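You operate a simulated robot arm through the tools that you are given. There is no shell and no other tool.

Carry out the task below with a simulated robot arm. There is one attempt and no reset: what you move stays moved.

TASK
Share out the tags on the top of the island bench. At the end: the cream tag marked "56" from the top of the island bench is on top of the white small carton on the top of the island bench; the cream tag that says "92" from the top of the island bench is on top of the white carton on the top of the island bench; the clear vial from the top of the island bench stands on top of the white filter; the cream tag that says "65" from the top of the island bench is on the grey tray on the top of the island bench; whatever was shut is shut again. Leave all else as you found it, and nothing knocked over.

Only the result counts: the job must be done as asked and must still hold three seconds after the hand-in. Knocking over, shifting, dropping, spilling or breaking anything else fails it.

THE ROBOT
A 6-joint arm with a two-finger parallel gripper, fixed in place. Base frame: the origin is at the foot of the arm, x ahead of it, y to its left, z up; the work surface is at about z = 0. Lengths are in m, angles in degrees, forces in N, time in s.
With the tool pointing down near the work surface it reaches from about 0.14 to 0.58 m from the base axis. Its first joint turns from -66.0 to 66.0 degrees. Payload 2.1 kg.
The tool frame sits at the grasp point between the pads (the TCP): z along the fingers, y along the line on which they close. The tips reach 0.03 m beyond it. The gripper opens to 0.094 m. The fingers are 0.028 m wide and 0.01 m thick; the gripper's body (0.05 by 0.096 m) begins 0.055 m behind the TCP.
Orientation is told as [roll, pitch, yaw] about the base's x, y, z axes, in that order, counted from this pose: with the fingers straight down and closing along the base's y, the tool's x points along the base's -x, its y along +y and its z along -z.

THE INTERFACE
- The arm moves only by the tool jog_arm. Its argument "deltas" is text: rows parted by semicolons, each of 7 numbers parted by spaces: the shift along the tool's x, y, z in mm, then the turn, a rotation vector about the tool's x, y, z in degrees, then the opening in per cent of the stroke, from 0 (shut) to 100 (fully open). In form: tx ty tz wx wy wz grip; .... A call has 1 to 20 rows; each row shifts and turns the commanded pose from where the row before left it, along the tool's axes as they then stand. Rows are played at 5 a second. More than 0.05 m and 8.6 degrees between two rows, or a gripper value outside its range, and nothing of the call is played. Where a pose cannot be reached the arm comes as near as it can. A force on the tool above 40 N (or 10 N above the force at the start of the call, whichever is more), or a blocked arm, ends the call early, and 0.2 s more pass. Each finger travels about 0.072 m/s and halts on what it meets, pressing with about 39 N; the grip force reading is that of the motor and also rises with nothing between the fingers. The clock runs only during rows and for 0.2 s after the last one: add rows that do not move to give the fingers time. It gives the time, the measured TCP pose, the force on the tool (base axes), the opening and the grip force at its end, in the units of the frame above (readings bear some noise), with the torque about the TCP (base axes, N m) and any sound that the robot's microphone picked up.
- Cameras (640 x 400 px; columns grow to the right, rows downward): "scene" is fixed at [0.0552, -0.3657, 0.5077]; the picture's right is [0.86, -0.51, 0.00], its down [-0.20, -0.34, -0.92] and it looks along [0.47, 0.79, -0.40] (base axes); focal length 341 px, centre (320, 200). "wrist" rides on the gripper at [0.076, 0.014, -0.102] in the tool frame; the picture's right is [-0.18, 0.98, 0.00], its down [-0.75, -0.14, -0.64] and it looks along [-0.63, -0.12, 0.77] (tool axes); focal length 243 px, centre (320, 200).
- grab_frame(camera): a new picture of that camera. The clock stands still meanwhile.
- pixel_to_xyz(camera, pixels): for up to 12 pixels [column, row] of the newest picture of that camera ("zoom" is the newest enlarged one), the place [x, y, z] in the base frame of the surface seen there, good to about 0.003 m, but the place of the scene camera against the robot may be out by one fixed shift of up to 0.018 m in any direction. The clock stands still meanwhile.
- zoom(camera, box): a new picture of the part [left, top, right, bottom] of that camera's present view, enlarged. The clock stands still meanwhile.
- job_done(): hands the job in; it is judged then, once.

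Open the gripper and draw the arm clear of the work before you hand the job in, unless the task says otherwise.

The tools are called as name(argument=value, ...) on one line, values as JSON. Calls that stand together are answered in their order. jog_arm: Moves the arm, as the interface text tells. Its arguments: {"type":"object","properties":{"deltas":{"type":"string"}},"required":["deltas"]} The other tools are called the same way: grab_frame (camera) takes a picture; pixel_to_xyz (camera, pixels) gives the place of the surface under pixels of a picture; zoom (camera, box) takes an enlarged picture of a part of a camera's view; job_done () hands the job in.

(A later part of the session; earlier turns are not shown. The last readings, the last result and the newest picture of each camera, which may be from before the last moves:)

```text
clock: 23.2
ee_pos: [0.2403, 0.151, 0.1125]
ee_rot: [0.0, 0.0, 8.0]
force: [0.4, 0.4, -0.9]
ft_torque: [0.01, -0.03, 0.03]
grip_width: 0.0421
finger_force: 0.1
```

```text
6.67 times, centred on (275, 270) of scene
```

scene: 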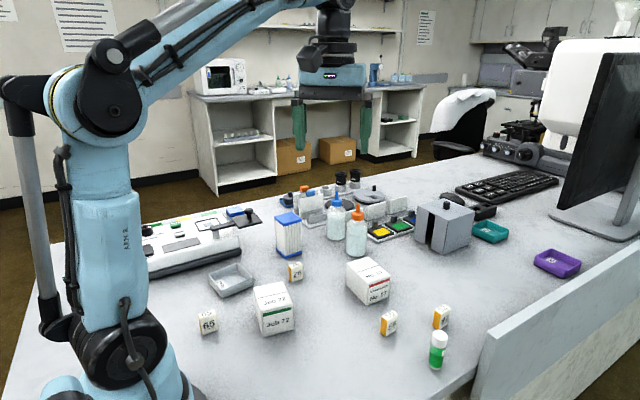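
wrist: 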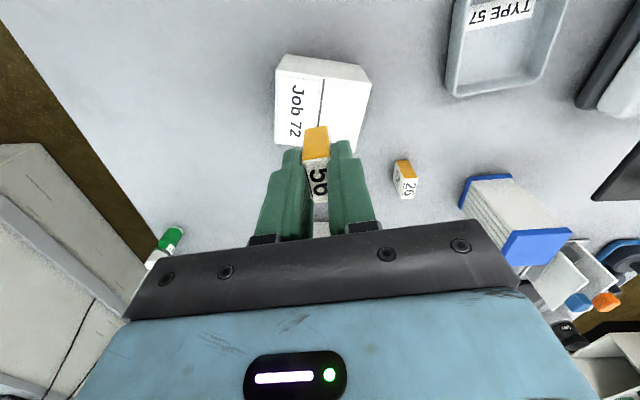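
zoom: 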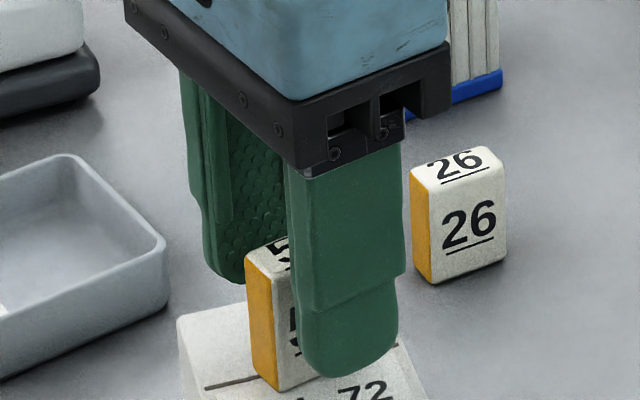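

Tag 56 stands on the Job 72 carton. I rise, and go above tag 65 (≈(0.123, 0.186), yaw about −4°).

jog_arm(deltas="0 0 -20 0 0 0 45; 0 0 -30 0 0 0 45; 0 0 -20 0 0 0 60; 27.75 12.75 0 0 0 0 100; 27.75 12.75 0 0 0 0 100; 27.75 12.75 0 0 0 0 100; 27.75 12.75 0 0 0 0 100; 0 0 0 0 0 6 100; 0 0 0 0 0 6 100; 0 0 25 0 0 0 100; 0 0 25 0 0 0 100; 0 0 0 0 0 0 100; 0 0 0 0 0 0 100")

grab_frame(camera="wrist")

grab_frame(camera="scene")

```text
clock: 26.0
ee_pos: [0.1239, 0.185, 0.1327]
ee_rot: [0.0, 0.0, -4.0]
force: [-0.1, 0.3, -0.2]
ft_torque: [0.02, 0.0, 0.0]
grip_width: 0.094
finger_force: 0.1
```

```text
taken
```

wrist: 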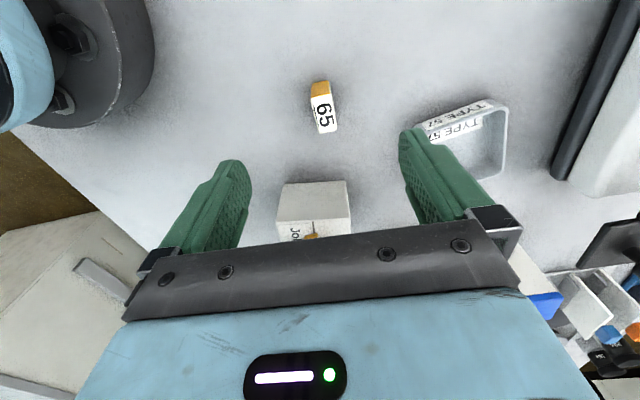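

```text
taken
```

scene: 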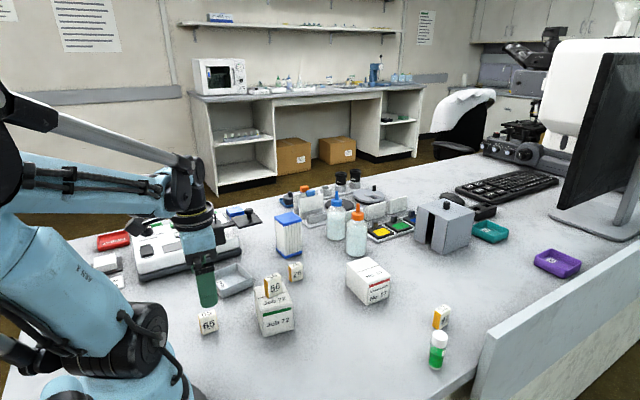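

Tag 56 is standing well on Job 72. Tag 65 is at (322,107) in the wrist view; I zoom in to compute its offset, and look at the tray.

zoom(camera="wrist", box=[274, 78, 370, 138])

zoom(camera="wrist", box=[400, 80, 528, 200])

pixel_to_xyz(camera="zoom", pixels=[[90, 155], [340, 75], [360, 100], [350, 260], [330, 230], [230, 240], [260, 180], [300, 320], [345, 310], [120, 130]])

```text
6.67 times, centred on (322, 108) of wrist
```

zoom: 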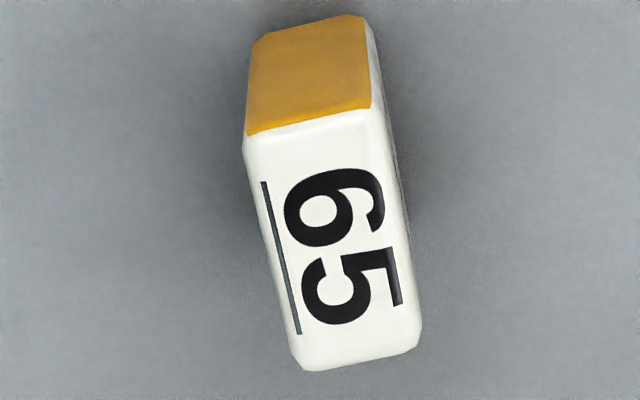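

```text
3.33 times, centred on (464, 140) of wrist
```

zoom: 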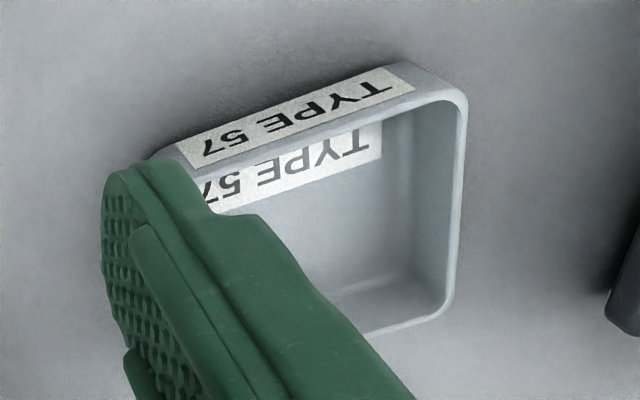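

```text
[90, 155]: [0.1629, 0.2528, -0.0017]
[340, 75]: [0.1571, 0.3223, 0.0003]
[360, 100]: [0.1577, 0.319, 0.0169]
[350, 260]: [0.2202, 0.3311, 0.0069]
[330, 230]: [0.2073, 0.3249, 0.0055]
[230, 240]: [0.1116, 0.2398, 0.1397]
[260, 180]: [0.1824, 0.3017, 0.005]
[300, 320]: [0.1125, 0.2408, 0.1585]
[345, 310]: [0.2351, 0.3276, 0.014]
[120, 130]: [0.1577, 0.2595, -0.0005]
```

Tag 65's top centre is at (+4.0, +3.7) mm in the tool frame, ~2° off. I correct, descend to TCP z≈0.050 and grip its upper half (so the tips stay near the tray's rim later).

jog_arm(deltas="4 3.7 20 0 0 0 100; 0 0 20 0 0 -2 100; 0 0 20 0 0 0 100; 0 0 22 0 0 0 100; 0 0 0 0 0 0 100; 0 0 0 0 0 0 0; 0 0 0 0 0 0 0; 0 0 0 0 0 0 0; 0 0 0 0 0 0 0; 0 0 0 0 0 0 0; 0 0 0 0 0 0 0")

zoom(camera="scene", box=[150, 220, 310, 350])

```text
clock: 28.4
ee_pos: [0.1202, 0.1883, 0.0519]
ee_rot: [0.0, 0.0, -2.0]
force: [0.5, 0.1, -0.3]
ft_torque: [0.0, 0.01, -0.01]
grip_width: 0.0155
finger_force: 39.2
```

```text
3.08 times, centred on (230, 285) of scene
```

zoom: 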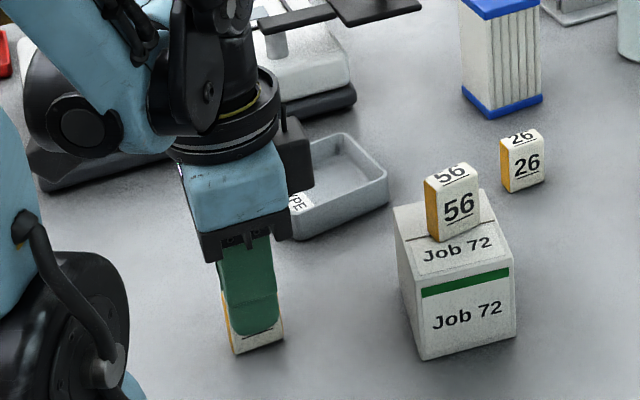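

Tag 65 is gripped (15.5 mm). I lift and carry it above the grey tray (≈(0.197, 0.308)), and query the neighbouring instrument's positions.

jog_arm(deltas="0 0 -20 0 0 0 0; 0 0 -40 0 0 0 0; 0 0 -40 0 0 0 0; -18.2 30.65 0 0 0 0 0; -18.2 30.65 0 0 0 0 0; -18.2 30.65 0 0 0 0 0; -18.2 30.65 0 0 0 0 0; 0 0 0 0 0 -8 0; 0 0 0 0 0 0 0; 0 0 0 0 0 0 0")

grab_frame(camera="wrist")

zoom(camera="scene", box=[150, 190, 310, 320])

pixel_to_xyz(camera="scene", pixels=[[238, 250], [240, 260], [252, 220], [235, 222], [214, 238], [180, 265], [200, 265]])

```text
clock: 30.6
ee_pos: [0.1966, 0.3092, 0.1525]
ee_rot: [0.0, 0.0, 6.1]
force: [0.1, -1.1, -0.3]
ft_torque: [0.0, -0.01, 0.01]
grip_width: 0.0157
finger_force: 39.0
```

```text
taken
```

wrist: 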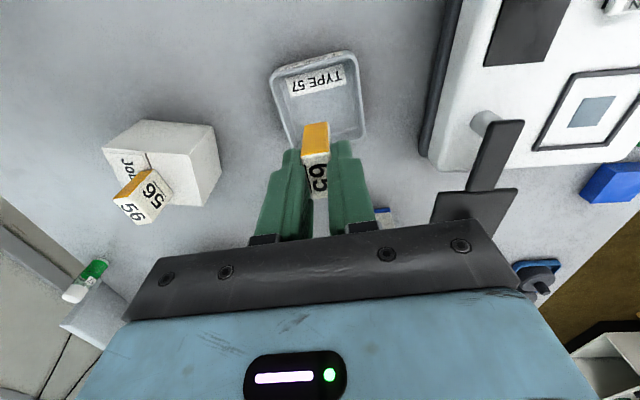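

```text
3.08 times, centred on (230, 255) of scene
```

zoom: 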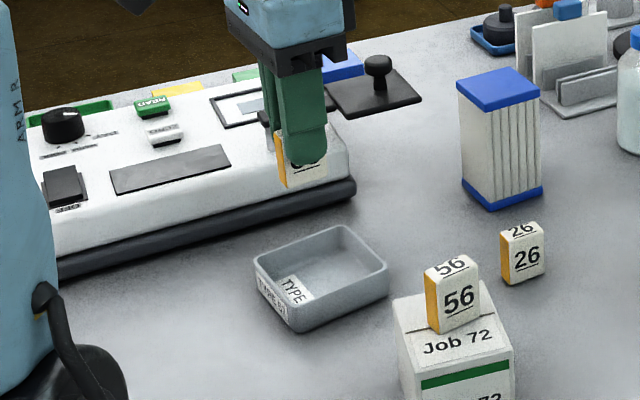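

```text
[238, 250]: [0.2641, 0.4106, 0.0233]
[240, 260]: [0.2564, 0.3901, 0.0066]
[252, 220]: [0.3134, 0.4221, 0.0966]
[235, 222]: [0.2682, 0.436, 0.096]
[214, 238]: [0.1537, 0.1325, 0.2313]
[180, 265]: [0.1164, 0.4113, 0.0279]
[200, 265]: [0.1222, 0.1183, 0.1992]
```

The tray is visible at (318,95) in the wrist view. I zoom to get its rim and the offset of the held tag.

zoom(camera="wrist", box=[256, 40, 384, 160])

pixel_to_xyz(camera="zoom", pixels=[[50, 95], [318, 42], [352, 320], [345, 200], [200, 180], [160, 120], [270, 200], [280, 80], [100, 200], [330, 318]])

```text
3.33 times, centred on (320, 100) of wrist
```

zoom: 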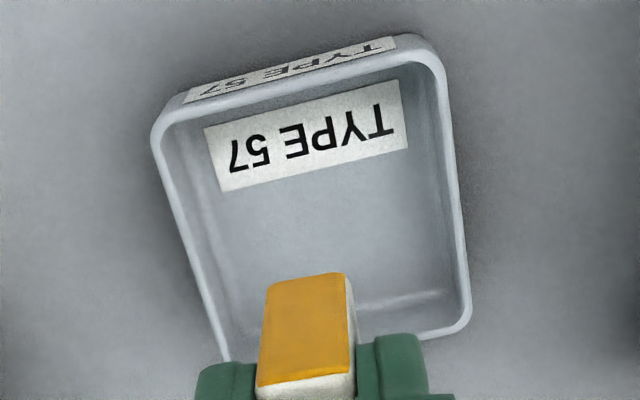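

```text
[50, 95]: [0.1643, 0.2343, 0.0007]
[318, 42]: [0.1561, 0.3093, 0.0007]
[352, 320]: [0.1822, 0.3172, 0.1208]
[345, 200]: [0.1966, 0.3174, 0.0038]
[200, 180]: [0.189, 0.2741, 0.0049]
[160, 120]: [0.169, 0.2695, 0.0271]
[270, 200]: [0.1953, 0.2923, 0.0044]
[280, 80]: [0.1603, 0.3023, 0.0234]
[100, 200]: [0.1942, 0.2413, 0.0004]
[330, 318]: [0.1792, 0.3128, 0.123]
```

Tray centre is at (−4, −1.4) mm in the tool frame, its floor at z≈0.0044, and the sides are parallel to the tool. I correct and descend to just above the floor.

jog_arm(deltas="-4 -1.4 30 0 0 0 0; 0 0 30 0 0 0 0; 0 0 20 0 0 0 0; 0 0 12 0 0 0 0; 0 0 0 0 0 0 0; 0 0 0 0 0 0 0")

jog_arm(deltas="0 0 1 0 0 0 0; 0 0 0 0 0 0 0")

jog_arm(deltas="0 0 0 0 0 0 0; 0 0 0 0 0 0 0")

```text
clock: 32.0
ee_pos: [0.2007, 0.3083, 0.0587]
ee_rot: [0.0, -0.1, 5.9]
force: [0.4, 0.5, 0.3]
ft_torque: [0.01, -0.01, 0.0]
grip_width: 0.0157
finger_force: 39.3
```

```text
clock: 32.6
ee_pos: [0.2015, 0.3086, 0.058]
ee_rot: [-0.1, 0.0, 6.1]
force: [1.1, -0.8, 0.2]
ft_torque: [0.0, -0.01, 0.04]
grip_width: 0.0156
finger_force: 39.2
```

```text
clock: 33.2
ee_pos: [0.2005, 0.3094, 0.0583]
ee_rot: [0.1, 0.0, 6.0]
force: [0.0, 0.7, 0.0]
ft_torque: [-0.02, 0.01, 0.02]
grip_width: 0.0155
finger_force: 39.1
```

No contact yet (force ≈0). I keep stepping down 0.7 mm at a time, watching the force.

jog_arm(deltas="0 0 0.7 0 0 0 0; 0 0 0 0 0 0 0")

jog_arm(deltas="0 0 0.7 0 0 0 0; 0 0 0 0 0 0 0")

zoom(camera="scene", box=[190, 230, 270, 300])

```text
clock: 33.8
ee_pos: [0.201, 0.3083, 0.0566]
ee_rot: [0.0, 0.1, 6.0]
force: [0.3, 0.0, 0.5]
ft_torque: [-0.01, 0.0, -0.02]
grip_width: 0.0154
finger_force: 39.2
```

```text
clock: 34.4
ee_pos: [0.2002, 0.3071, 0.056]
ee_rot: [0.0, 0.0, 5.9]
force: [-0.8, -0.8, -0.1]
ft_torque: [0.02, 0.01, 0.03]
grip_width: 0.0154
finger_force: 38.6
```

```text
5.71 times, centred on (230, 265) of scene
```

zoom: 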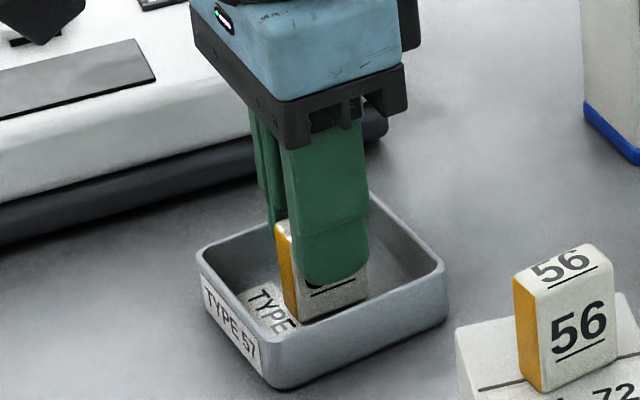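

The tag is just above the tray floor. Two more small steps.

jog_arm(deltas="0 0 0.7 0 0 0 0; 0 0 0 0 0 0 0")

jog_arm(deltas="0 0 0.6 0 0 0 0; 0 0 0 0 0 0 0")

```text
clock: 35.0
ee_pos: [0.2012, 0.3081, 0.056]
ee_rot: [0.0, 0.0, 6.0]
force: [-0.2, 0.5, -0.5]
ft_torque: [0.03, 0.02, -0.02]
grip_width: 0.0156
finger_force: 39.0
```

```text
clock: 35.6
ee_pos: [0.2, 0.3075, 0.0553]
ee_rot: [0.0, -0.1, 6.0]
force: [-0.2, -0.2, 0.3]
ft_torque: [0.02, 0.0, -0.01]
grip_width: 0.0152
finger_force: 38.9
```

Still no contact; continuing in 0.5 mm steps.

jog_arm(deltas="0 0 0.5 0 0 0 0; 0 0 0 0 0 0 0")

jog_arm(deltas="0 0 0.5 0 0 0 0; 0 0 0 0 0 0 0")

```text
clock: 36.2
ee_pos: [0.2009, 0.3091, 0.0532]
ee_rot: [-0.1, -0.1, 6.0]
force: [-0.7, -1.3, 10.8]
ft_torque: [0.0, 0.02, 0.0]
grip_width: 0.0154
finger_force: 39.0
```

```text
clock: 36.8
ee_pos: [0.2014, 0.3073, 0.0549]
ee_rot: [0.0, 0.0, 6.1]
force: [-1.4, 0.4, 32.7]
ft_torque: [-0.06, 0.05, -0.01]
grip_width: 0.0157
finger_force: 39.2
```

Contact (33 N). I back up 0.7 mm, then open to ~32% and rise.

jog_arm(deltas="0 0 -0.7 0 0 0 0; 0 0 0 0 0 0 0")

jog_arm(deltas="0 0 0 0 0 0 20; 0 0 0 0 0 0 28; 0 0 0 0 0 0 35; 0 0 0 0 0 0 35")

jog_arm(deltas="0 0 -15 0 0 0 35; 0 0 -30 0 0 0 35; 0 0 -40 0 0 0 60; 0 0 -40 0 0 0 100; 0 0 0 0 0 0 100")

zoom(camera="scene", box=[190, 230, 310, 340])

```text
clock: 37.4
ee_pos: [0.2028, 0.3091, 0.0544]
ee_rot: [0.0, 0.0, 6.0]
force: [-0.9, 1.9, 15.5]
ft_torque: [0.08, 0.09, 0.0]
grip_width: 0.0155
finger_force: 38.8
```

```text
clock: 38.4
ee_pos: [0.2006, 0.3079, 0.0553]
ee_rot: [-0.1, 0.0, 6.0]
force: [0.4, 0.0, -0.3]
ft_torque: [-0.03, 0.0, 0.01]
grip_width: 0.033
finger_force: 0.1
```

```text
clock: 39.6
ee_pos: [0.2003, 0.3082, 0.181]
ee_rot: [0.0, 0.0, 6.0]
force: [-0.5, 0.0, -0.1]
ft_torque: [-0.01, 0.02, 0.0]
grip_width: 0.094
finger_force: 0.1
```

```text
3.64 times, centred on (250, 285) of scene
```

zoom: 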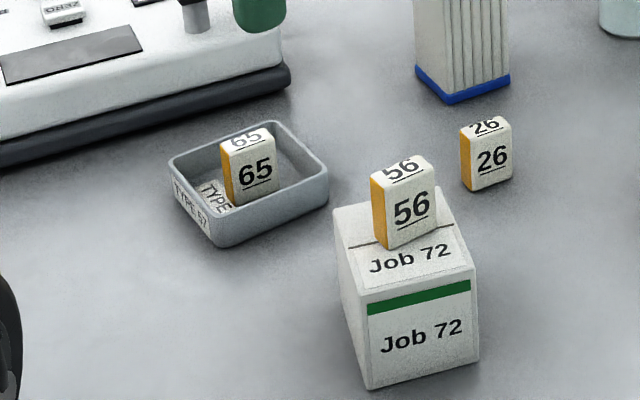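

Tag 65 stands in the grey tray. Now I fly to above tag 92 (≈(0.517, −0.030), yaw 4.5°) and inspect.

jog_arm(deltas="-25.5 -33.6 0 0 0 0 100; -25.5 -33.6 0 0 0 0 100; -25.5 -33.6 0 0 0 0 100; -25.5 -33.6 0 0 0 0 100; -25.5 -33.6 0 0 0 0 100; -25.5 -33.6 0 0 0 0 100; -25.5 -33.6 0 0 0 0 100; -25.5 -33.6 0 0 0 0 100; -25.5 -33.6 0 0 0 0 100; -25.5 -33.6 0 0 0 0 100; -25 -33.2 0 0 0 0 100; 0 0 30 0 0 1.5 100; 0 0 25 0 0 0 100; 0 0 0 0 0 0 100; 0 0 0 0 0 0 100")

grab_frame(camera="wrist")

zoom(camera="wrist", box=[274, 78, 370, 138])

```text
clock: 42.8
ee_pos: [0.519, -0.0297, 0.1246]
ee_rot: [-0.1, 0.0, 4.4]
force: [0.4, 0.2, -0.1]
ft_torque: [0.03, 0.01, 0.01]
grip_width: 0.0939
finger_force: 0.1
```

```text
taken
```

wrist: 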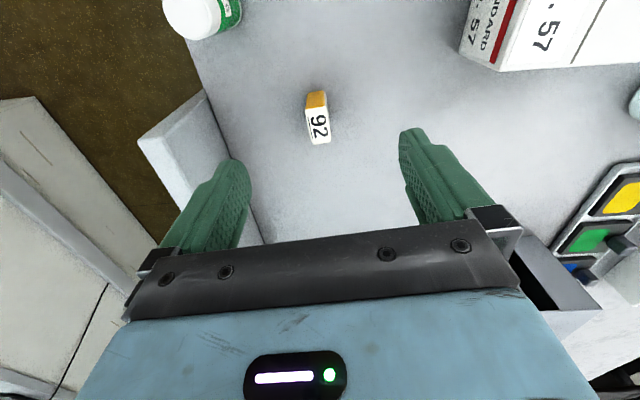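

```text
6.67 times, centred on (322, 108) of wrist
```

zoom: 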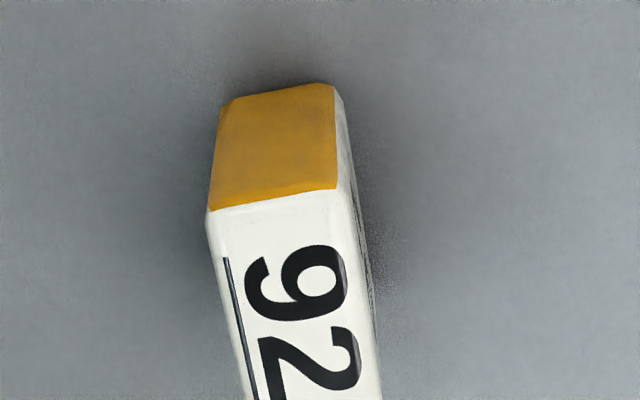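

Tag 92's centre is at about (−1, −1.9) mm in the tool frame and parallel. I check the low wall at (180,150) near the left finger before descending.

pixel_to_xyz(camera="wrist", pixels=[[215, 125], [205, 95], [170, 160], [230, 160], [245, 230], [210, 15], [195, 10], [235, 10], [318, 125]])

zoom(camera="scene", box=[380, 250, 520, 380])

```text
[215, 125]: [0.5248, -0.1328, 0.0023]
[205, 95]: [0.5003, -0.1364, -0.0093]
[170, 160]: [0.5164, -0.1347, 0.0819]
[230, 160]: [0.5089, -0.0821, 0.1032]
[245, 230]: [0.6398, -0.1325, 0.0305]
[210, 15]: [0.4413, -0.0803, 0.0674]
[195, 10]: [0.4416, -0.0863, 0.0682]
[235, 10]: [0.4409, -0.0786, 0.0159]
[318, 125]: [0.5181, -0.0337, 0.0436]
```

```text
3.08 times, centred on (450, 315) of scene
```

zoom: 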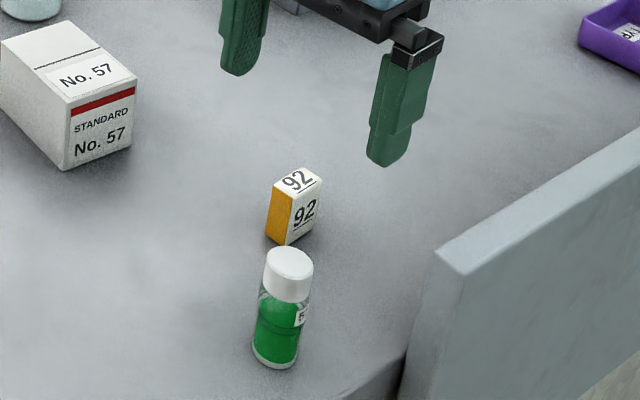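

The wall is at y≈−0.133, well clear; I narrow the opening to 60% for extra room, correct the offset, descend and grip tag 92.

jog_arm(deltas="-1 -2 0 0 0 0 60; 0 0 20 0 0 0 60; 0 0 20 0 0 0 60; 0 0 20 0 0 0 60; 0 0 19 0 0 0 60; 0 0 0 0 0 0 60; 0 0 0 0 0 0 0; 0 0 0 0 0 0 0; 0 0 0 0 0 0 0; 0 0 0 0 0 0 0; 0 0 0 0 0 0 0")

zoom(camera="scene", box=[380, 250, 520, 380])

```text
clock: 45.2
ee_pos: [0.52, -0.0321, 0.0455]
ee_rot: [0.0, 0.0, 4.5]
force: [-0.5, 4.9, 28.3]
ft_torque: [0.19, 0.02, 0.03]
grip_width: 0.0158
finger_force: 38.9
```

```text
3.08 times, centred on (450, 315) of scene
```

zoom: 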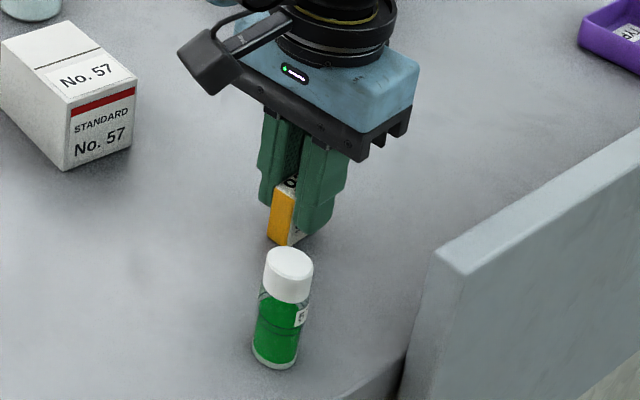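

Gripped at 15.8 mm, with some residual force (28 N up), probably the tag wedged on the bench. I lift and look at it.

jog_arm(deltas="0 0 -5 0 0 0 0; 0 0 -20 0 0 0 0; 0 0 -40 0 0 0 0; 0 0 -40 0 0 0 0; 0 0 -15 0 0 0 0; 0 0 0 0 0 0 0; 0 0 0 0 0 0 0")

grab_frame(camera="wrist")

zoom(camera="scene", box=[380, 180, 520, 300])

zoom(camera="wrist", box=[256, 110, 384, 210])

```text
clock: 46.8
ee_pos: [0.5184, -0.0316, 0.1665]
ee_rot: [0.0, 0.0, 4.6]
force: [0.4, 0.5, -0.4]
ft_torque: [-0.02, -0.01, -0.01]
grip_width: 0.0157
finger_force: 38.6
```

```text
taken
```

wrist: 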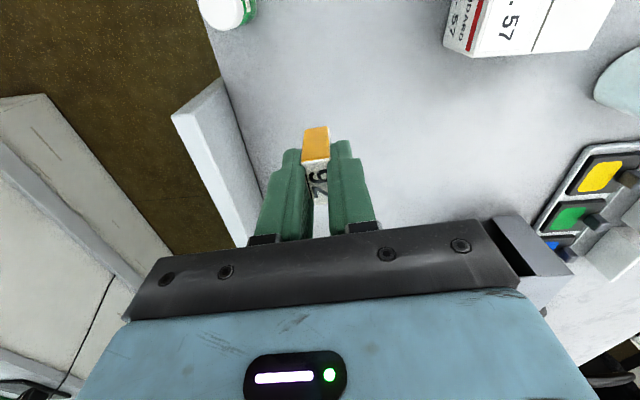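

```text
3.33 times, centred on (450, 240) of scene
```

zoom: 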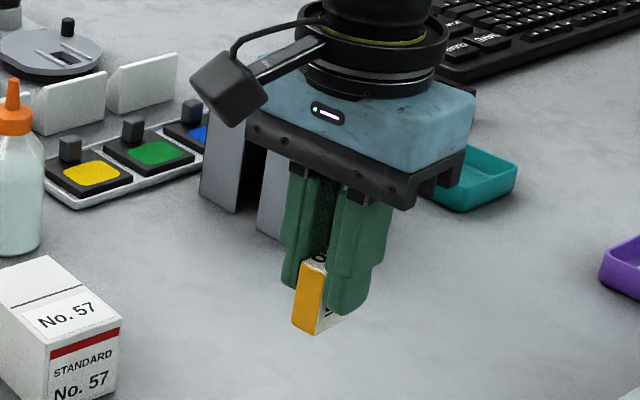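

```text
4.00 times, centred on (320, 160) of wrist
```

zoom: 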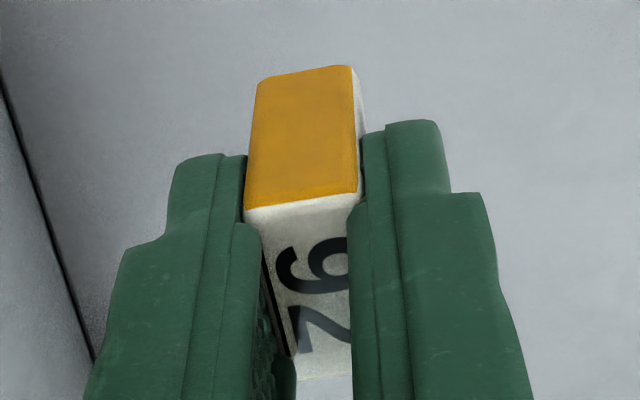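

The tag hangs straight. I carry it above the No. 57 carton (centre ≈ (0.4585, 0.1286)).

jog_arm(deltas="9.44 32.84 0 0 0 0 0; 9.44 32.84 0 0 0 0 0; 9.44 32.84 0 0 0 0 0; 9.44 32.84 0 0 0 0 0; 9.44 32.84 0 0 0 6 0; 0 0 10 0 0 0 0; 0 0 0 0 0 0 0; 0 0 0 0 0 0 0")

grab_frame(camera="wrist")

zoom(camera="wrist", box=[240, 40, 400, 170])

zoom(camera="scene", box=[310, 200, 450, 320])

```text
clock: 48.6
ee_pos: [0.4601, 0.1292, 0.1547]
ee_rot: [-0.1, 0.0, -1.5]
force: [-0.2, -1.0, 0.5]
ft_torque: [0.0, 0.02, 0.0]
grip_width: 0.0156
finger_force: 38.7
```

```text
taken
```

wrist: 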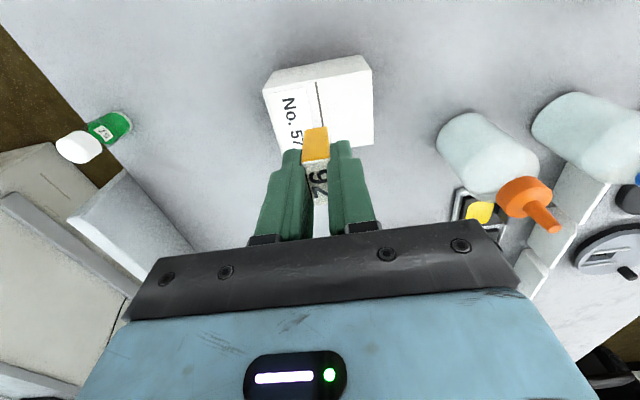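

```text
3.08 times, centred on (320, 105) of wrist
```

zoom: 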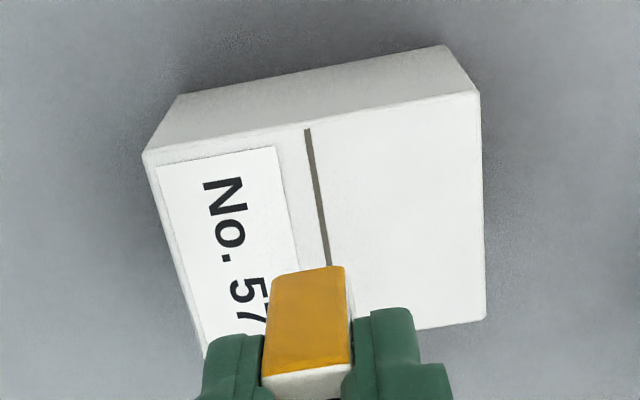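

```text
3.33 times, centred on (380, 260) of scene
```

zoom: 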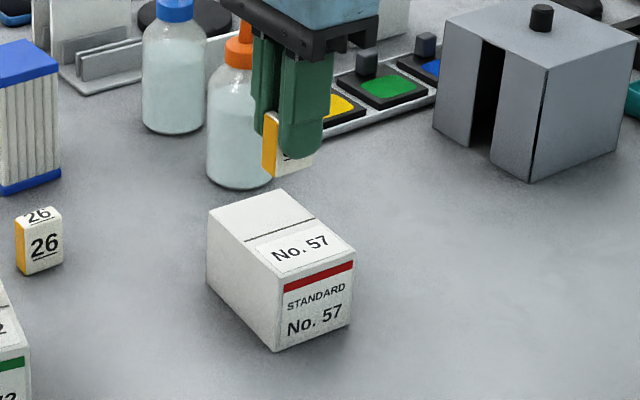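

The TCP is within 1 mm of the No. 57 top's centre. I descend 43 mm, then step down gently.

jog_arm(deltas="0 0 20 0 0 0 0; 0 0 15 0 0 0 0; 0 0 8 0 0 0 0; 0 0 0 0 0 0 0; 0 0 0 0 0 0 0")

jog_arm(deltas="0 0 0.7 0 0 0 0; 0 0 0 0 0 0 0")

jog_arm(deltas="0 0 0.5 0 0 0 0; 0 0 0 0 0 0 0")

```text
clock: 49.8
ee_pos: [0.4598, 0.1277, 0.1128]
ee_rot: [-0.1, 0.0, -1.5]
force: [0.2, -0.1, 0.3]
ft_torque: [-0.01, 0.01, -0.01]
grip_width: 0.0155
finger_force: 39.1
```

```text
clock: 50.4
ee_pos: [0.4589, 0.1277, 0.1123]
ee_rot: [0.0, -0.1, -1.5]
force: [0.7, -0.1, -0.3]
ft_torque: [-0.02, -0.01, -0.01]
grip_width: 0.0155
finger_force: 39.2
```

```text
clock: 51.0
ee_pos: [0.4589, 0.1275, 0.1113]
ee_rot: [0.0, 0.0, -1.6]
force: [-0.1, -0.6, -0.5]
ft_torque: [0.02, 0.0, -0.01]
grip_width: 0.0153
finger_force: 38.7
```

No contact yet; I look at the gap and keep stepping.

jog_arm(deltas="0 0 0.7 0 0 0 0; 0 0 0 0 0 0 0")

jog_arm(deltas="0 0 0.5 0 0 0 0; 0 0 0 0 0 0 0")

zoom(camera="scene", box=[335, 220, 415, 290])

```text
clock: 51.6
ee_pos: [0.4601, 0.1287, 0.1105]
ee_rot: [0.0, -0.1, -1.5]
force: [0.7, 0.2, -0.4]
ft_torque: [-0.01, 0.0, 0.03]
grip_width: 0.0155
finger_force: 38.6
```

```text
clock: 52.2
ee_pos: [0.4597, 0.1276, 0.1102]
ee_rot: [-0.1, 0.0, -1.6]
force: [-0.2, -0.5, -0.2]
ft_torque: [0.0, 0.01, 0.0]
grip_width: 0.0154
finger_force: 39.0
```

```text
5.71 times, centred on (375, 255) of scene
```

zoom: 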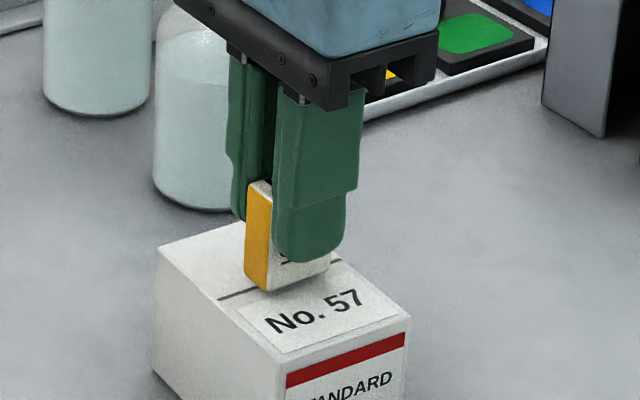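

A small gap remains; continuing in 0.7 mm steps.

jog_arm(deltas="0 0 0.8 0 0 0 0; 0 0 0 0 0 0 0")

jog_arm(deltas="0 0 0.7 0 0 0 0; 0 0 0 0 0 0 0")

jog_arm(deltas="0 0 0.5 0 0 0 0; 0 0 0 0 0 0 0")

jog_arm(deltas="0 0 0.5 0 0 0 0; 0 0 0 0 0 0 0")

```text
clock: 52.8
ee_pos: [0.4607, 0.1277, 0.1084]
ee_rot: [-0.1, 0.0, -1.5]
force: [-0.5, 0.2, -0.3]
ft_torque: [-0.02, -0.02, 0.0]
grip_width: 0.0156
finger_force: 39.0
```

```text
clock: 53.4
ee_pos: [0.4598, 0.1273, 0.109]
ee_rot: [0.0, 0.0, -1.4]
force: [0.2, 0.6, 1.1]
ft_torque: [0.01, -0.01, 0.01]
grip_width: 0.0156
finger_force: 39.0
```

```text
clock: 54.0
ee_pos: [0.459, 0.1293, 0.1074]
ee_rot: [0.0, -0.1, -1.5]
force: [-0.2, 0.4, 0.3]
ft_torque: [-0.03, -0.01, -0.03]
grip_width: 0.0151
finger_force: 38.7
```

```text
clock: 54.6
ee_pos: [0.4594, 0.1287, 0.1078]
ee_rot: [0.1, 0.0, -1.5]
force: [0.4, 0.1, 0.2]
ft_torque: [0.0, 0.01, 0.01]
grip_width: 0.0153
finger_force: 38.8
```

Still free; a few more 0.5 mm steps, one at a time with force readings.

jog_arm(deltas="0 0 0.5 0 0 0 0; 0 0 0 0 0 0 0")

jog_arm(deltas="0 0 0.5 0 0 0 0; 0 0 0 0 0 0 0")

zoom(camera="scene", box=[335, 220, 415, 290])

```text
clock: 55.2
ee_pos: [0.4597, 0.1282, 0.107]
ee_rot: [0.1, 0.0, -1.5]
force: [0.2, 0.8, -0.3]
ft_torque: [0.01, 0.01, -0.02]
grip_width: 0.0155
finger_force: 38.5
```

```text
clock: 55.8
ee_pos: [0.4603, 0.1292, 0.1076]
ee_rot: [0.1, 0.0, -1.5]
force: [0.0, -0.6, 3.3]
ft_torque: [0.01, 0.01, -0.02]
grip_width: 0.0156
finger_force: 38.7
```

```text
5.71 times, centred on (375, 255) of scene
```

zoom: 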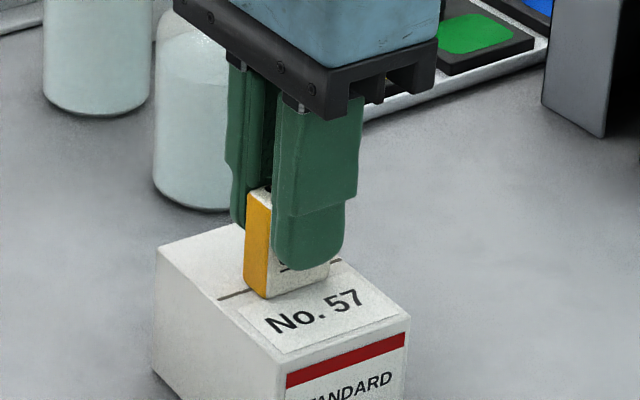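

First contact (3.3 N). One 0.3 mm step more to seat it, then open slowly.

jog_arm(deltas="0 0 0.3 0 0 0 0; 0 0 0 0 0 0 0")

jog_arm(deltas="0 0 0 0 0 0 18; 0 0 0 0 0 0 22; 0 0 0 0 0 0 30; 0 0 0 0 0 0 45; 0 0 0 0 0 0 45")

zoom(camera="scene", box=[335, 220, 415, 290])

```text
clock: 56.4
ee_pos: [0.4605, 0.1281, 0.1071]
ee_rot: [0.0, 0.0, -1.5]
force: [-0.2, -0.8, 8.8]
ft_torque: [-0.04, 0.01, 0.0]
grip_width: 0.0158
finger_force: 38.7
```

```text
clock: 57.6
ee_pos: [0.4592, 0.1289, 0.1063]
ee_rot: [0.0, 0.0, -1.4]
force: [-0.5, 0.2, -0.8]
ft_torque: [0.01, -0.04, 0.0]
grip_width: 0.0421
finger_force: 0.1
```

```text
5.71 times, centred on (375, 255) of scene
```

zoom: 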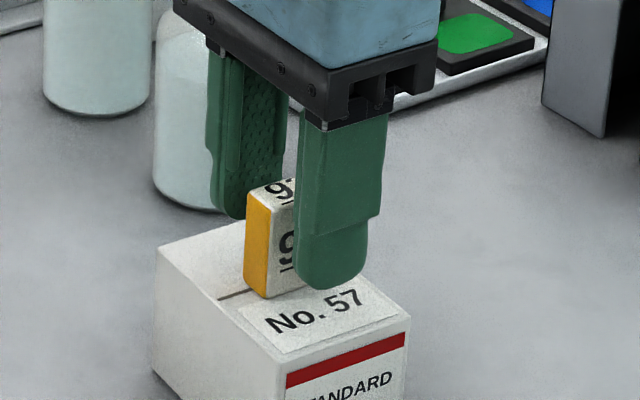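

Tag 92 stands on the No. 57 carton. I rise and go above the vial (≈(0.441, −0.088)) to inspect it.

jog_arm(deltas="0 0 -15 0 0 0 45; 0 0 -30 0 0 0 45; 0 0 -30 0 0 0 60; 2 -36.2 0 0 0 0 100; 2 -36.2 0 0 0 0 100; 2 -36.2 0 0 0 0 100; 2 -36.2 0 0 0 0 100; 2 -36.2 0 0 0 0 100; 2 -36.2 0 0 0 0 100; 0 0 25 0 0 0 100; 0 0 0 0 0 0 100; 0 0 0 0 0 0 100")

grab_frame(camera="wrist")

grab_frame(camera="scene")

zoom(camera="wrist", box=[256, 80, 384, 180])

```text
clock: 60.2
ee_pos: [0.4414, -0.0882, 0.156]
ee_rot: [0.0, 0.0, -1.5]
force: [-0.5, 0.4, 0.7]
ft_torque: [0.04, 0.01, -0.01]
grip_width: 0.0937
finger_force: 0.0
```

```text
taken
```

wrist: 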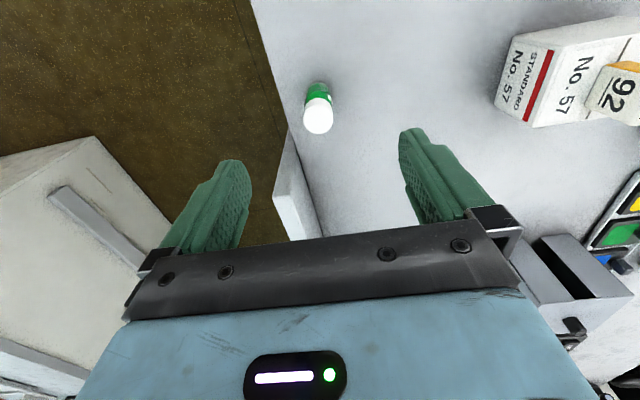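

```text
taken
```

scene: 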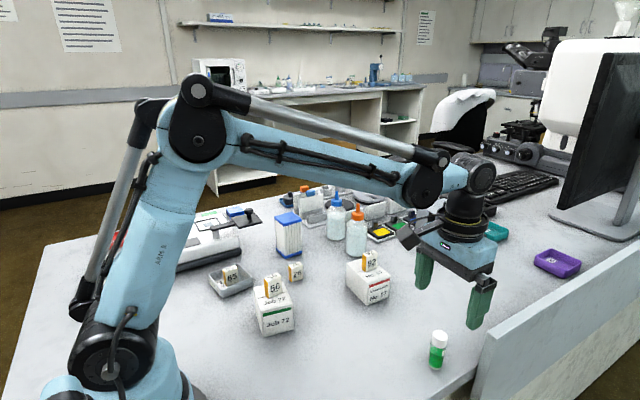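

```text
4.00 times, centred on (320, 130) of wrist
```

zoom: 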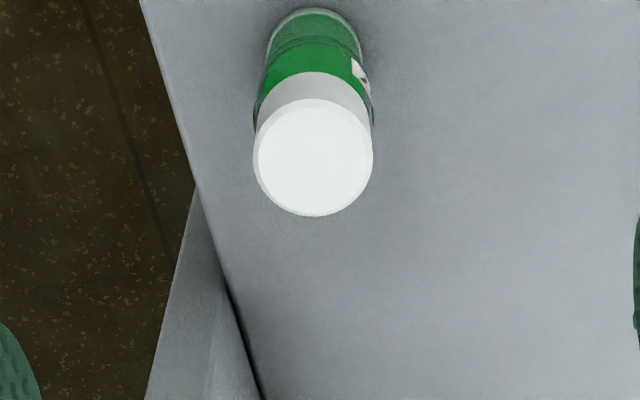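

The vial's cap centre is at (+3, −1.5) mm in the tool frame with diameter ≈23 mm. I narrow to 55%, correct, and descend to TCP z≈0.043, then grip.

jog_arm(deltas="3 -1.5 0 0 0 0 55; 0 0 25 0 0 0 55; 0 0 25 0 0 0 55; 0 0 25 0 0 0 55; 0 0 20 0 0 0 55; 0 0 17 0 0 0 55; 0 0 0 0 0 0 55")

zoom(camera="scene", box=[380, 270, 500, 390])

```text
clock: 61.8
ee_pos: [0.4382, -0.0911, 0.0452]
ee_rot: [0.0, 0.0, -1.5]
force: [0.1, -0.3, 0.8]
ft_torque: [-0.01, 0.03, -0.01]
grip_width: 0.0518
finger_force: 0.0
```

```text
3.33 times, centred on (440, 330) of scene
```

zoom: 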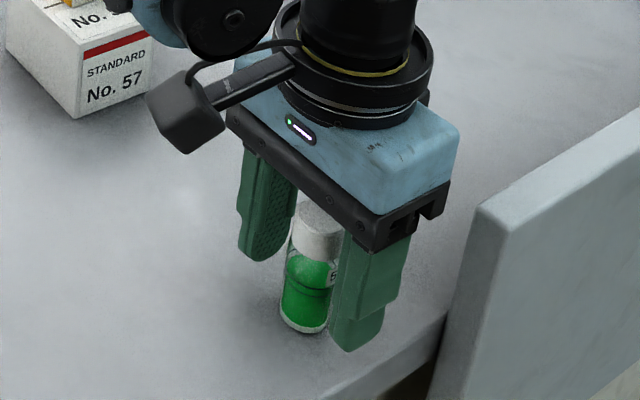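

The vial stands between the fingers. Closing.

jog_arm(deltas="0 0 0 0 0 0 35; 0 0 0 0 0 0 30; 0 0 0 0 0 0 25; 0 0 0 0 0 0 20; 0 0 0 0 0 0 15; 0 0 0 0 0 0 15; 0 0 0 0 0 0 15")

zoom(camera="scene", box=[380, 270, 500, 390])

```text
clock: 63.4
ee_pos: [0.4395, -0.0913, 0.045]
ee_rot: [-0.1, 0.0, -1.5]
force: [-0.2, 0.2, -0.8]
ft_torque: [0.01, 0.0, 0.01]
grip_width: 0.0247
finger_force: 38.7
```

```text
3.33 times, centred on (440, 330) of scene
```

zoom: 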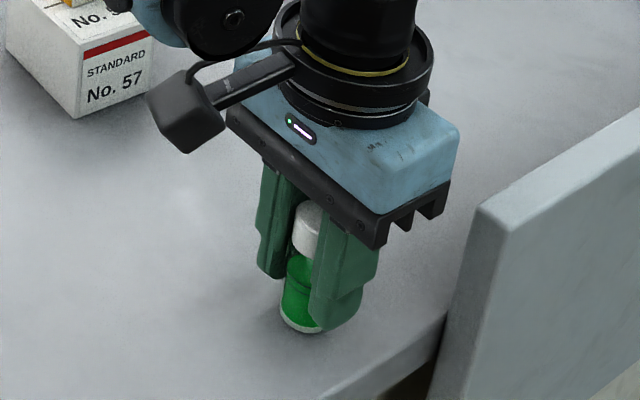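

The vial is gripped (24.7 mm). I lift it to z≈0.25 and carry it over toward the filter (≈(0.375, 0.366)).

jog_arm(deltas="0 0 -15 0 0 0 15; 0 0 -30 0 0 0 15; 0 0 -40 0 0 0 15; 0 0 -40 0 0 0 15; 0 0 -40 0 0 0 15; 0 0 -40 0 0 0 15; 0 0 0 0 0 0 15; 6.4 20 0 0 0 0 15")

jog_arm(deltas="6.4 30 0 0 0 0 15; 6.4 37 0 0 0 0 15; 6.4 37 0 0 0 0 15; 6.4 37 0 0 0 0 15; 6.4 37 0 0 0 0 15; 6.4 37 0 0 0 0 15; 6.4 37 0 0 0 0 15; 6.4 37 0 0 0 0 15; 6.4 37 0 0 0 0 15; 6.4 37 0 0 0 0 15; 6.1 37 0 0 0 0 15; 0 30 0 0 0 0 15; 0 5 0 0 0 0 15; 0 0 0 0 0 0 15; 0 0 0 0 0 0 15")

grab_frame(camera="wrist")

grab_frame(camera="scene")

```text
clock: 65.2
ee_pos: [0.4329, -0.0704, 0.2489]
ee_rot: [0.0, 0.0, -1.5]
force: [0.9, -0.1, 0.7]
ft_torque: [-0.02, 0.01, 0.0]
grip_width: 0.0242
finger_force: 39.7
```

```text
clock: 68.4
ee_pos: [0.3751, 0.367, 0.25]
ee_rot: [0.0, 0.0, -1.5]
force: [-0.6, -0.8, -0.8]
ft_torque: [0.02, -0.02, 0.0]
grip_width: 0.0243
finger_force: 39.1
```

```text
taken
```

wrist: 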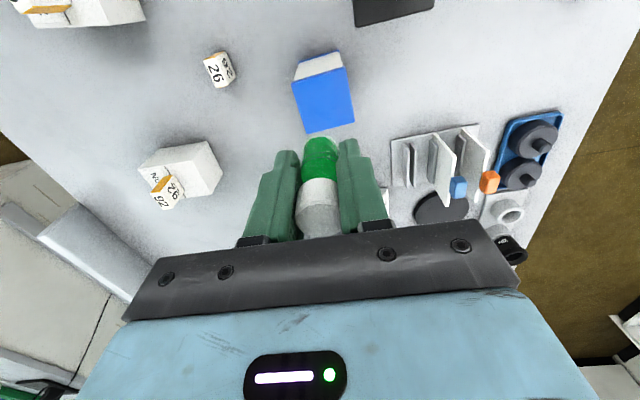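

```text
taken
```

scene: 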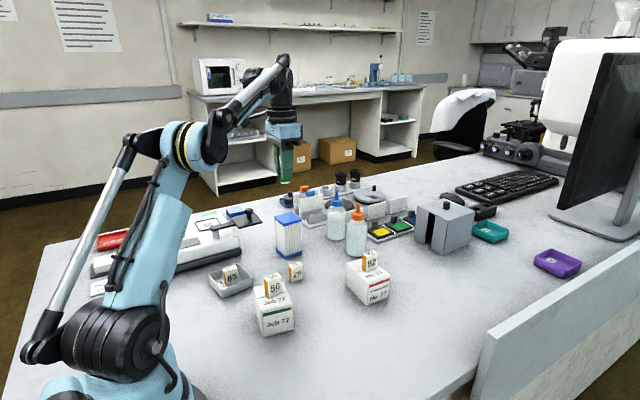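

The filter's blue top is fully visible at (323,100). I zoom to compute its centre.

zoom(camera="wrist", box=[272, 40, 368, 140])

pixel_to_xyz(camera="wrist", pixels=[[296, 84], [342, 72], [351, 120], [307, 129], [323, 100], [310, 95], [335, 105], [318, 62], [320, 150]])

```text
4.00 times, centred on (320, 90) of wrist
```

zoom: 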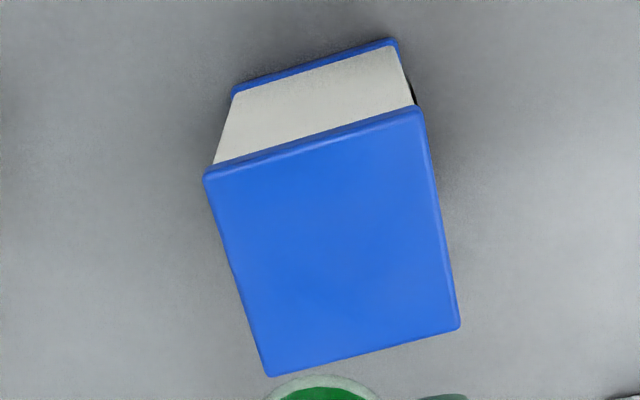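

```text
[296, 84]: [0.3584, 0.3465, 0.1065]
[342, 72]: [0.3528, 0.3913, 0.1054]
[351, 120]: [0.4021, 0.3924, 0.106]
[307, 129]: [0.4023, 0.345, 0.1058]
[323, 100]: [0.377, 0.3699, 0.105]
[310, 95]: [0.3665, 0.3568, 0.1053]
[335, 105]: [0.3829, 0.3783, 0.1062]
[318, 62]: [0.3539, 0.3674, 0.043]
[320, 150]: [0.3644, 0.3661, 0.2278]
```

Filter top centre is at (−4.5, +2.5) mm in the tool frame, z≈0.1055. I correct and descend to about 4 mm above contact (TCP ≈0.1545).

jog_arm(deltas="-4.5 2.5 0 0 0 0 15; 0 0 25 0 0 0 15; 0 0 25 0 0 0 15; 0 0 25 0 0 0 15; 0 0 13 0 0 0 15; 0 0 7 0 0 0 15; 0 0 0 0 0 0 15; 0 0 0 0 0 0 15")

zoom(camera="scene", box=[250, 170, 330, 240])

grab_frame(camera="wrist")

```text
clock: 70.2
ee_pos: [0.3802, 0.3706, 0.1541]
ee_rot: [0.0, 0.0, -1.5]
force: [0.3, 0.3, -0.8]
ft_torque: [-0.03, -0.03, -0.03]
grip_width: 0.0243
finger_force: 39.0
```

```text
5.71 times, centred on (290, 205) of scene
```

zoom: 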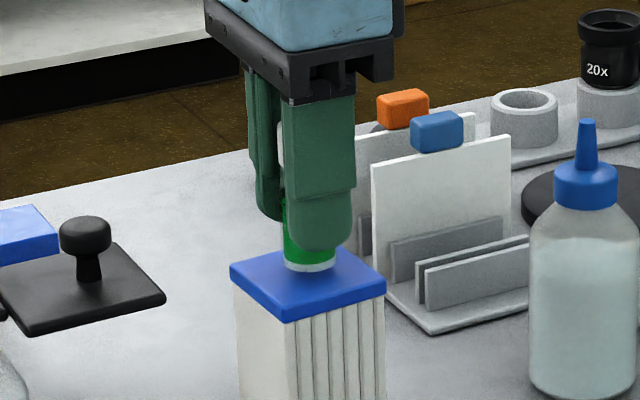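

```text
taken
```

wrist: 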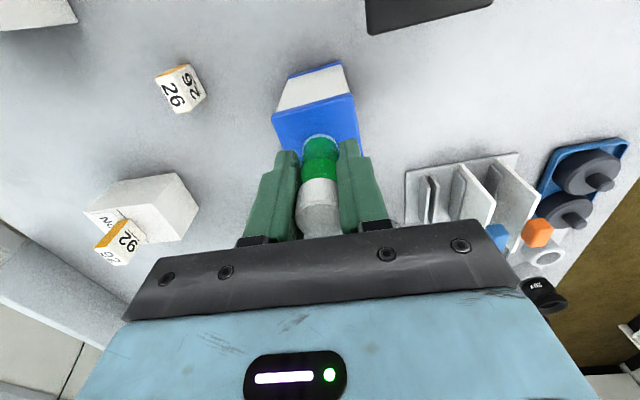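

The vial is about 3–4 mm above the filter and centred. I step down with force readings.

jog_arm(deltas="0 0 1.5 0 0 0 15; 0 0 0 0 0 0 15")

jog_arm(deltas="0 0 0.7 0 0 0 15; 0 0 0 0 0 0 15")

jog_arm(deltas="0 0 0.5 0 0 0 15; 0 0 0 0 0 0 15")

zoom(camera="scene", box=[265, 190, 315, 230])

```text
clock: 70.8
ee_pos: [0.3798, 0.3691, 0.1529]
ee_rot: [-0.1, 0.1, -1.5]
force: [-0.5, 0.2, -0.2]
ft_torque: [-0.03, 0.02, 0.01]
grip_width: 0.0244
finger_force: 39.1
```

```text
clock: 71.4
ee_pos: [0.3784, 0.3699, 0.1514]
ee_rot: [-0.1, -0.2, -1.5]
force: [0.7, -0.3, -0.1]
ft_torque: [0.05, -0.05, -0.01]
grip_width: 0.0245
finger_force: 38.4
```

```text
clock: 72.0
ee_pos: [0.3784, 0.3689, 0.1517]
ee_rot: [0.0, 0.0, -1.5]
force: [0.6, 0.1, -0.2]
ft_torque: [0.04, 0.01, 0.04]
grip_width: 0.0244
finger_force: 38.9
```

```text
10.00 times, centred on (290, 210) of scene
```

zoom: 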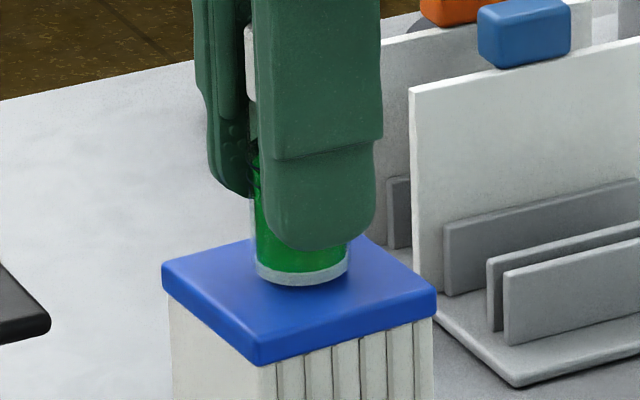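

Almost touching; continuing in 0.5 mm steps.

jog_arm(deltas="0 0 0.5 0 0 0 15; 0 0 0 0 0 0 15")

jog_arm(deltas="0 0 0.5 0 0 0 15; 0 0 0 0 0 0 15")

jog_arm(deltas="0 0 0.5 0 0 0 15; 0 0 0 0 0 0 15")

```text
clock: 72.6
ee_pos: [0.3795, 0.3692, 0.1515]
ee_rot: [0.0, 0.0, -1.4]
force: [-0.2, -0.2, -0.3]
ft_torque: [-0.02, -0.02, -0.02]
grip_width: 0.0245
finger_force: 39.2
```

```text
clock: 73.2
ee_pos: [0.3791, 0.3692, 0.1516]
ee_rot: [-0.1, 0.0, -1.5]
force: [0.7, 0.6, -0.4]
ft_torque: [0.01, 0.0, -0.01]
grip_width: 0.0242
finger_force: 39.1
```

```text
clock: 73.8
ee_pos: [0.3798, 0.369, 0.15]
ee_rot: [0.0, 0.0, -1.5]
force: [0.0, 0.4, -1.7]
ft_torque: [0.01, 0.01, -0.03]
grip_width: 0.0243
finger_force: 38.8
```

No contact yet; a few more half-millimetre steps.

jog_arm(deltas="0 0 0.5 0 0 0 15; 0 0 0 0 0 0 15")

jog_arm(deltas="0 0 0.5 0 0 0 15; 0 0 0 0 0 0 15")

zoom(camera="scene", box=[265, 190, 315, 230])

```text
clock: 74.4
ee_pos: [0.3793, 0.3693, 0.1502]
ee_rot: [0.0, 0.1, -1.5]
force: [-0.4, -0.2, 1.3]
ft_torque: [-0.03, -0.03, -0.02]
grip_width: 0.0244
finger_force: 39.4
```

```text
clock: 75.0
ee_pos: [0.3787, 0.3689, 0.1497]
ee_rot: [0.0, 0.0, -1.5]
force: [-0.1, 0.0, 9.9]
ft_torque: [-0.01, -0.09, 0.03]
grip_width: 0.0242
finger_force: 39.0
```

```text
10.00 times, centred on (290, 210) of scene
```

zoom: 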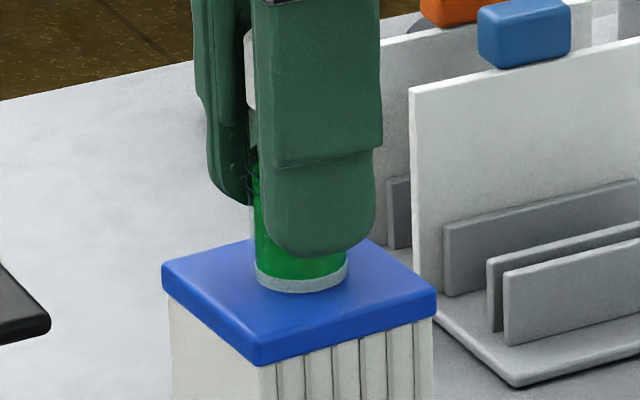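

Contact (9.9 N). I open slowly to 40% and check before rising.

jog_arm(deltas="0 0 0 0 0 0 25; 0 0 0 0 0 0 28; 0 0 0 0 0 0 33; 0 0 0 0 0 0 40; 0 0 0 0 0 0 40")

zoom(camera="scene", box=[250, 175, 330, 245])

```text
clock: 76.2
ee_pos: [0.3777, 0.3684, 0.1489]
ee_rot: [0.1, 0.1, -1.5]
force: [0.8, -0.5, -0.5]
ft_torque: [-0.02, 0.0, -0.01]
grip_width: 0.0378
finger_force: 0.0
```

```text
5.71 times, centred on (290, 210) of scene
```

zoom: 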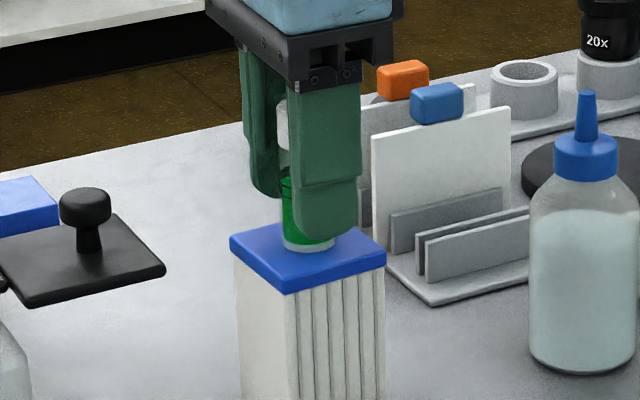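

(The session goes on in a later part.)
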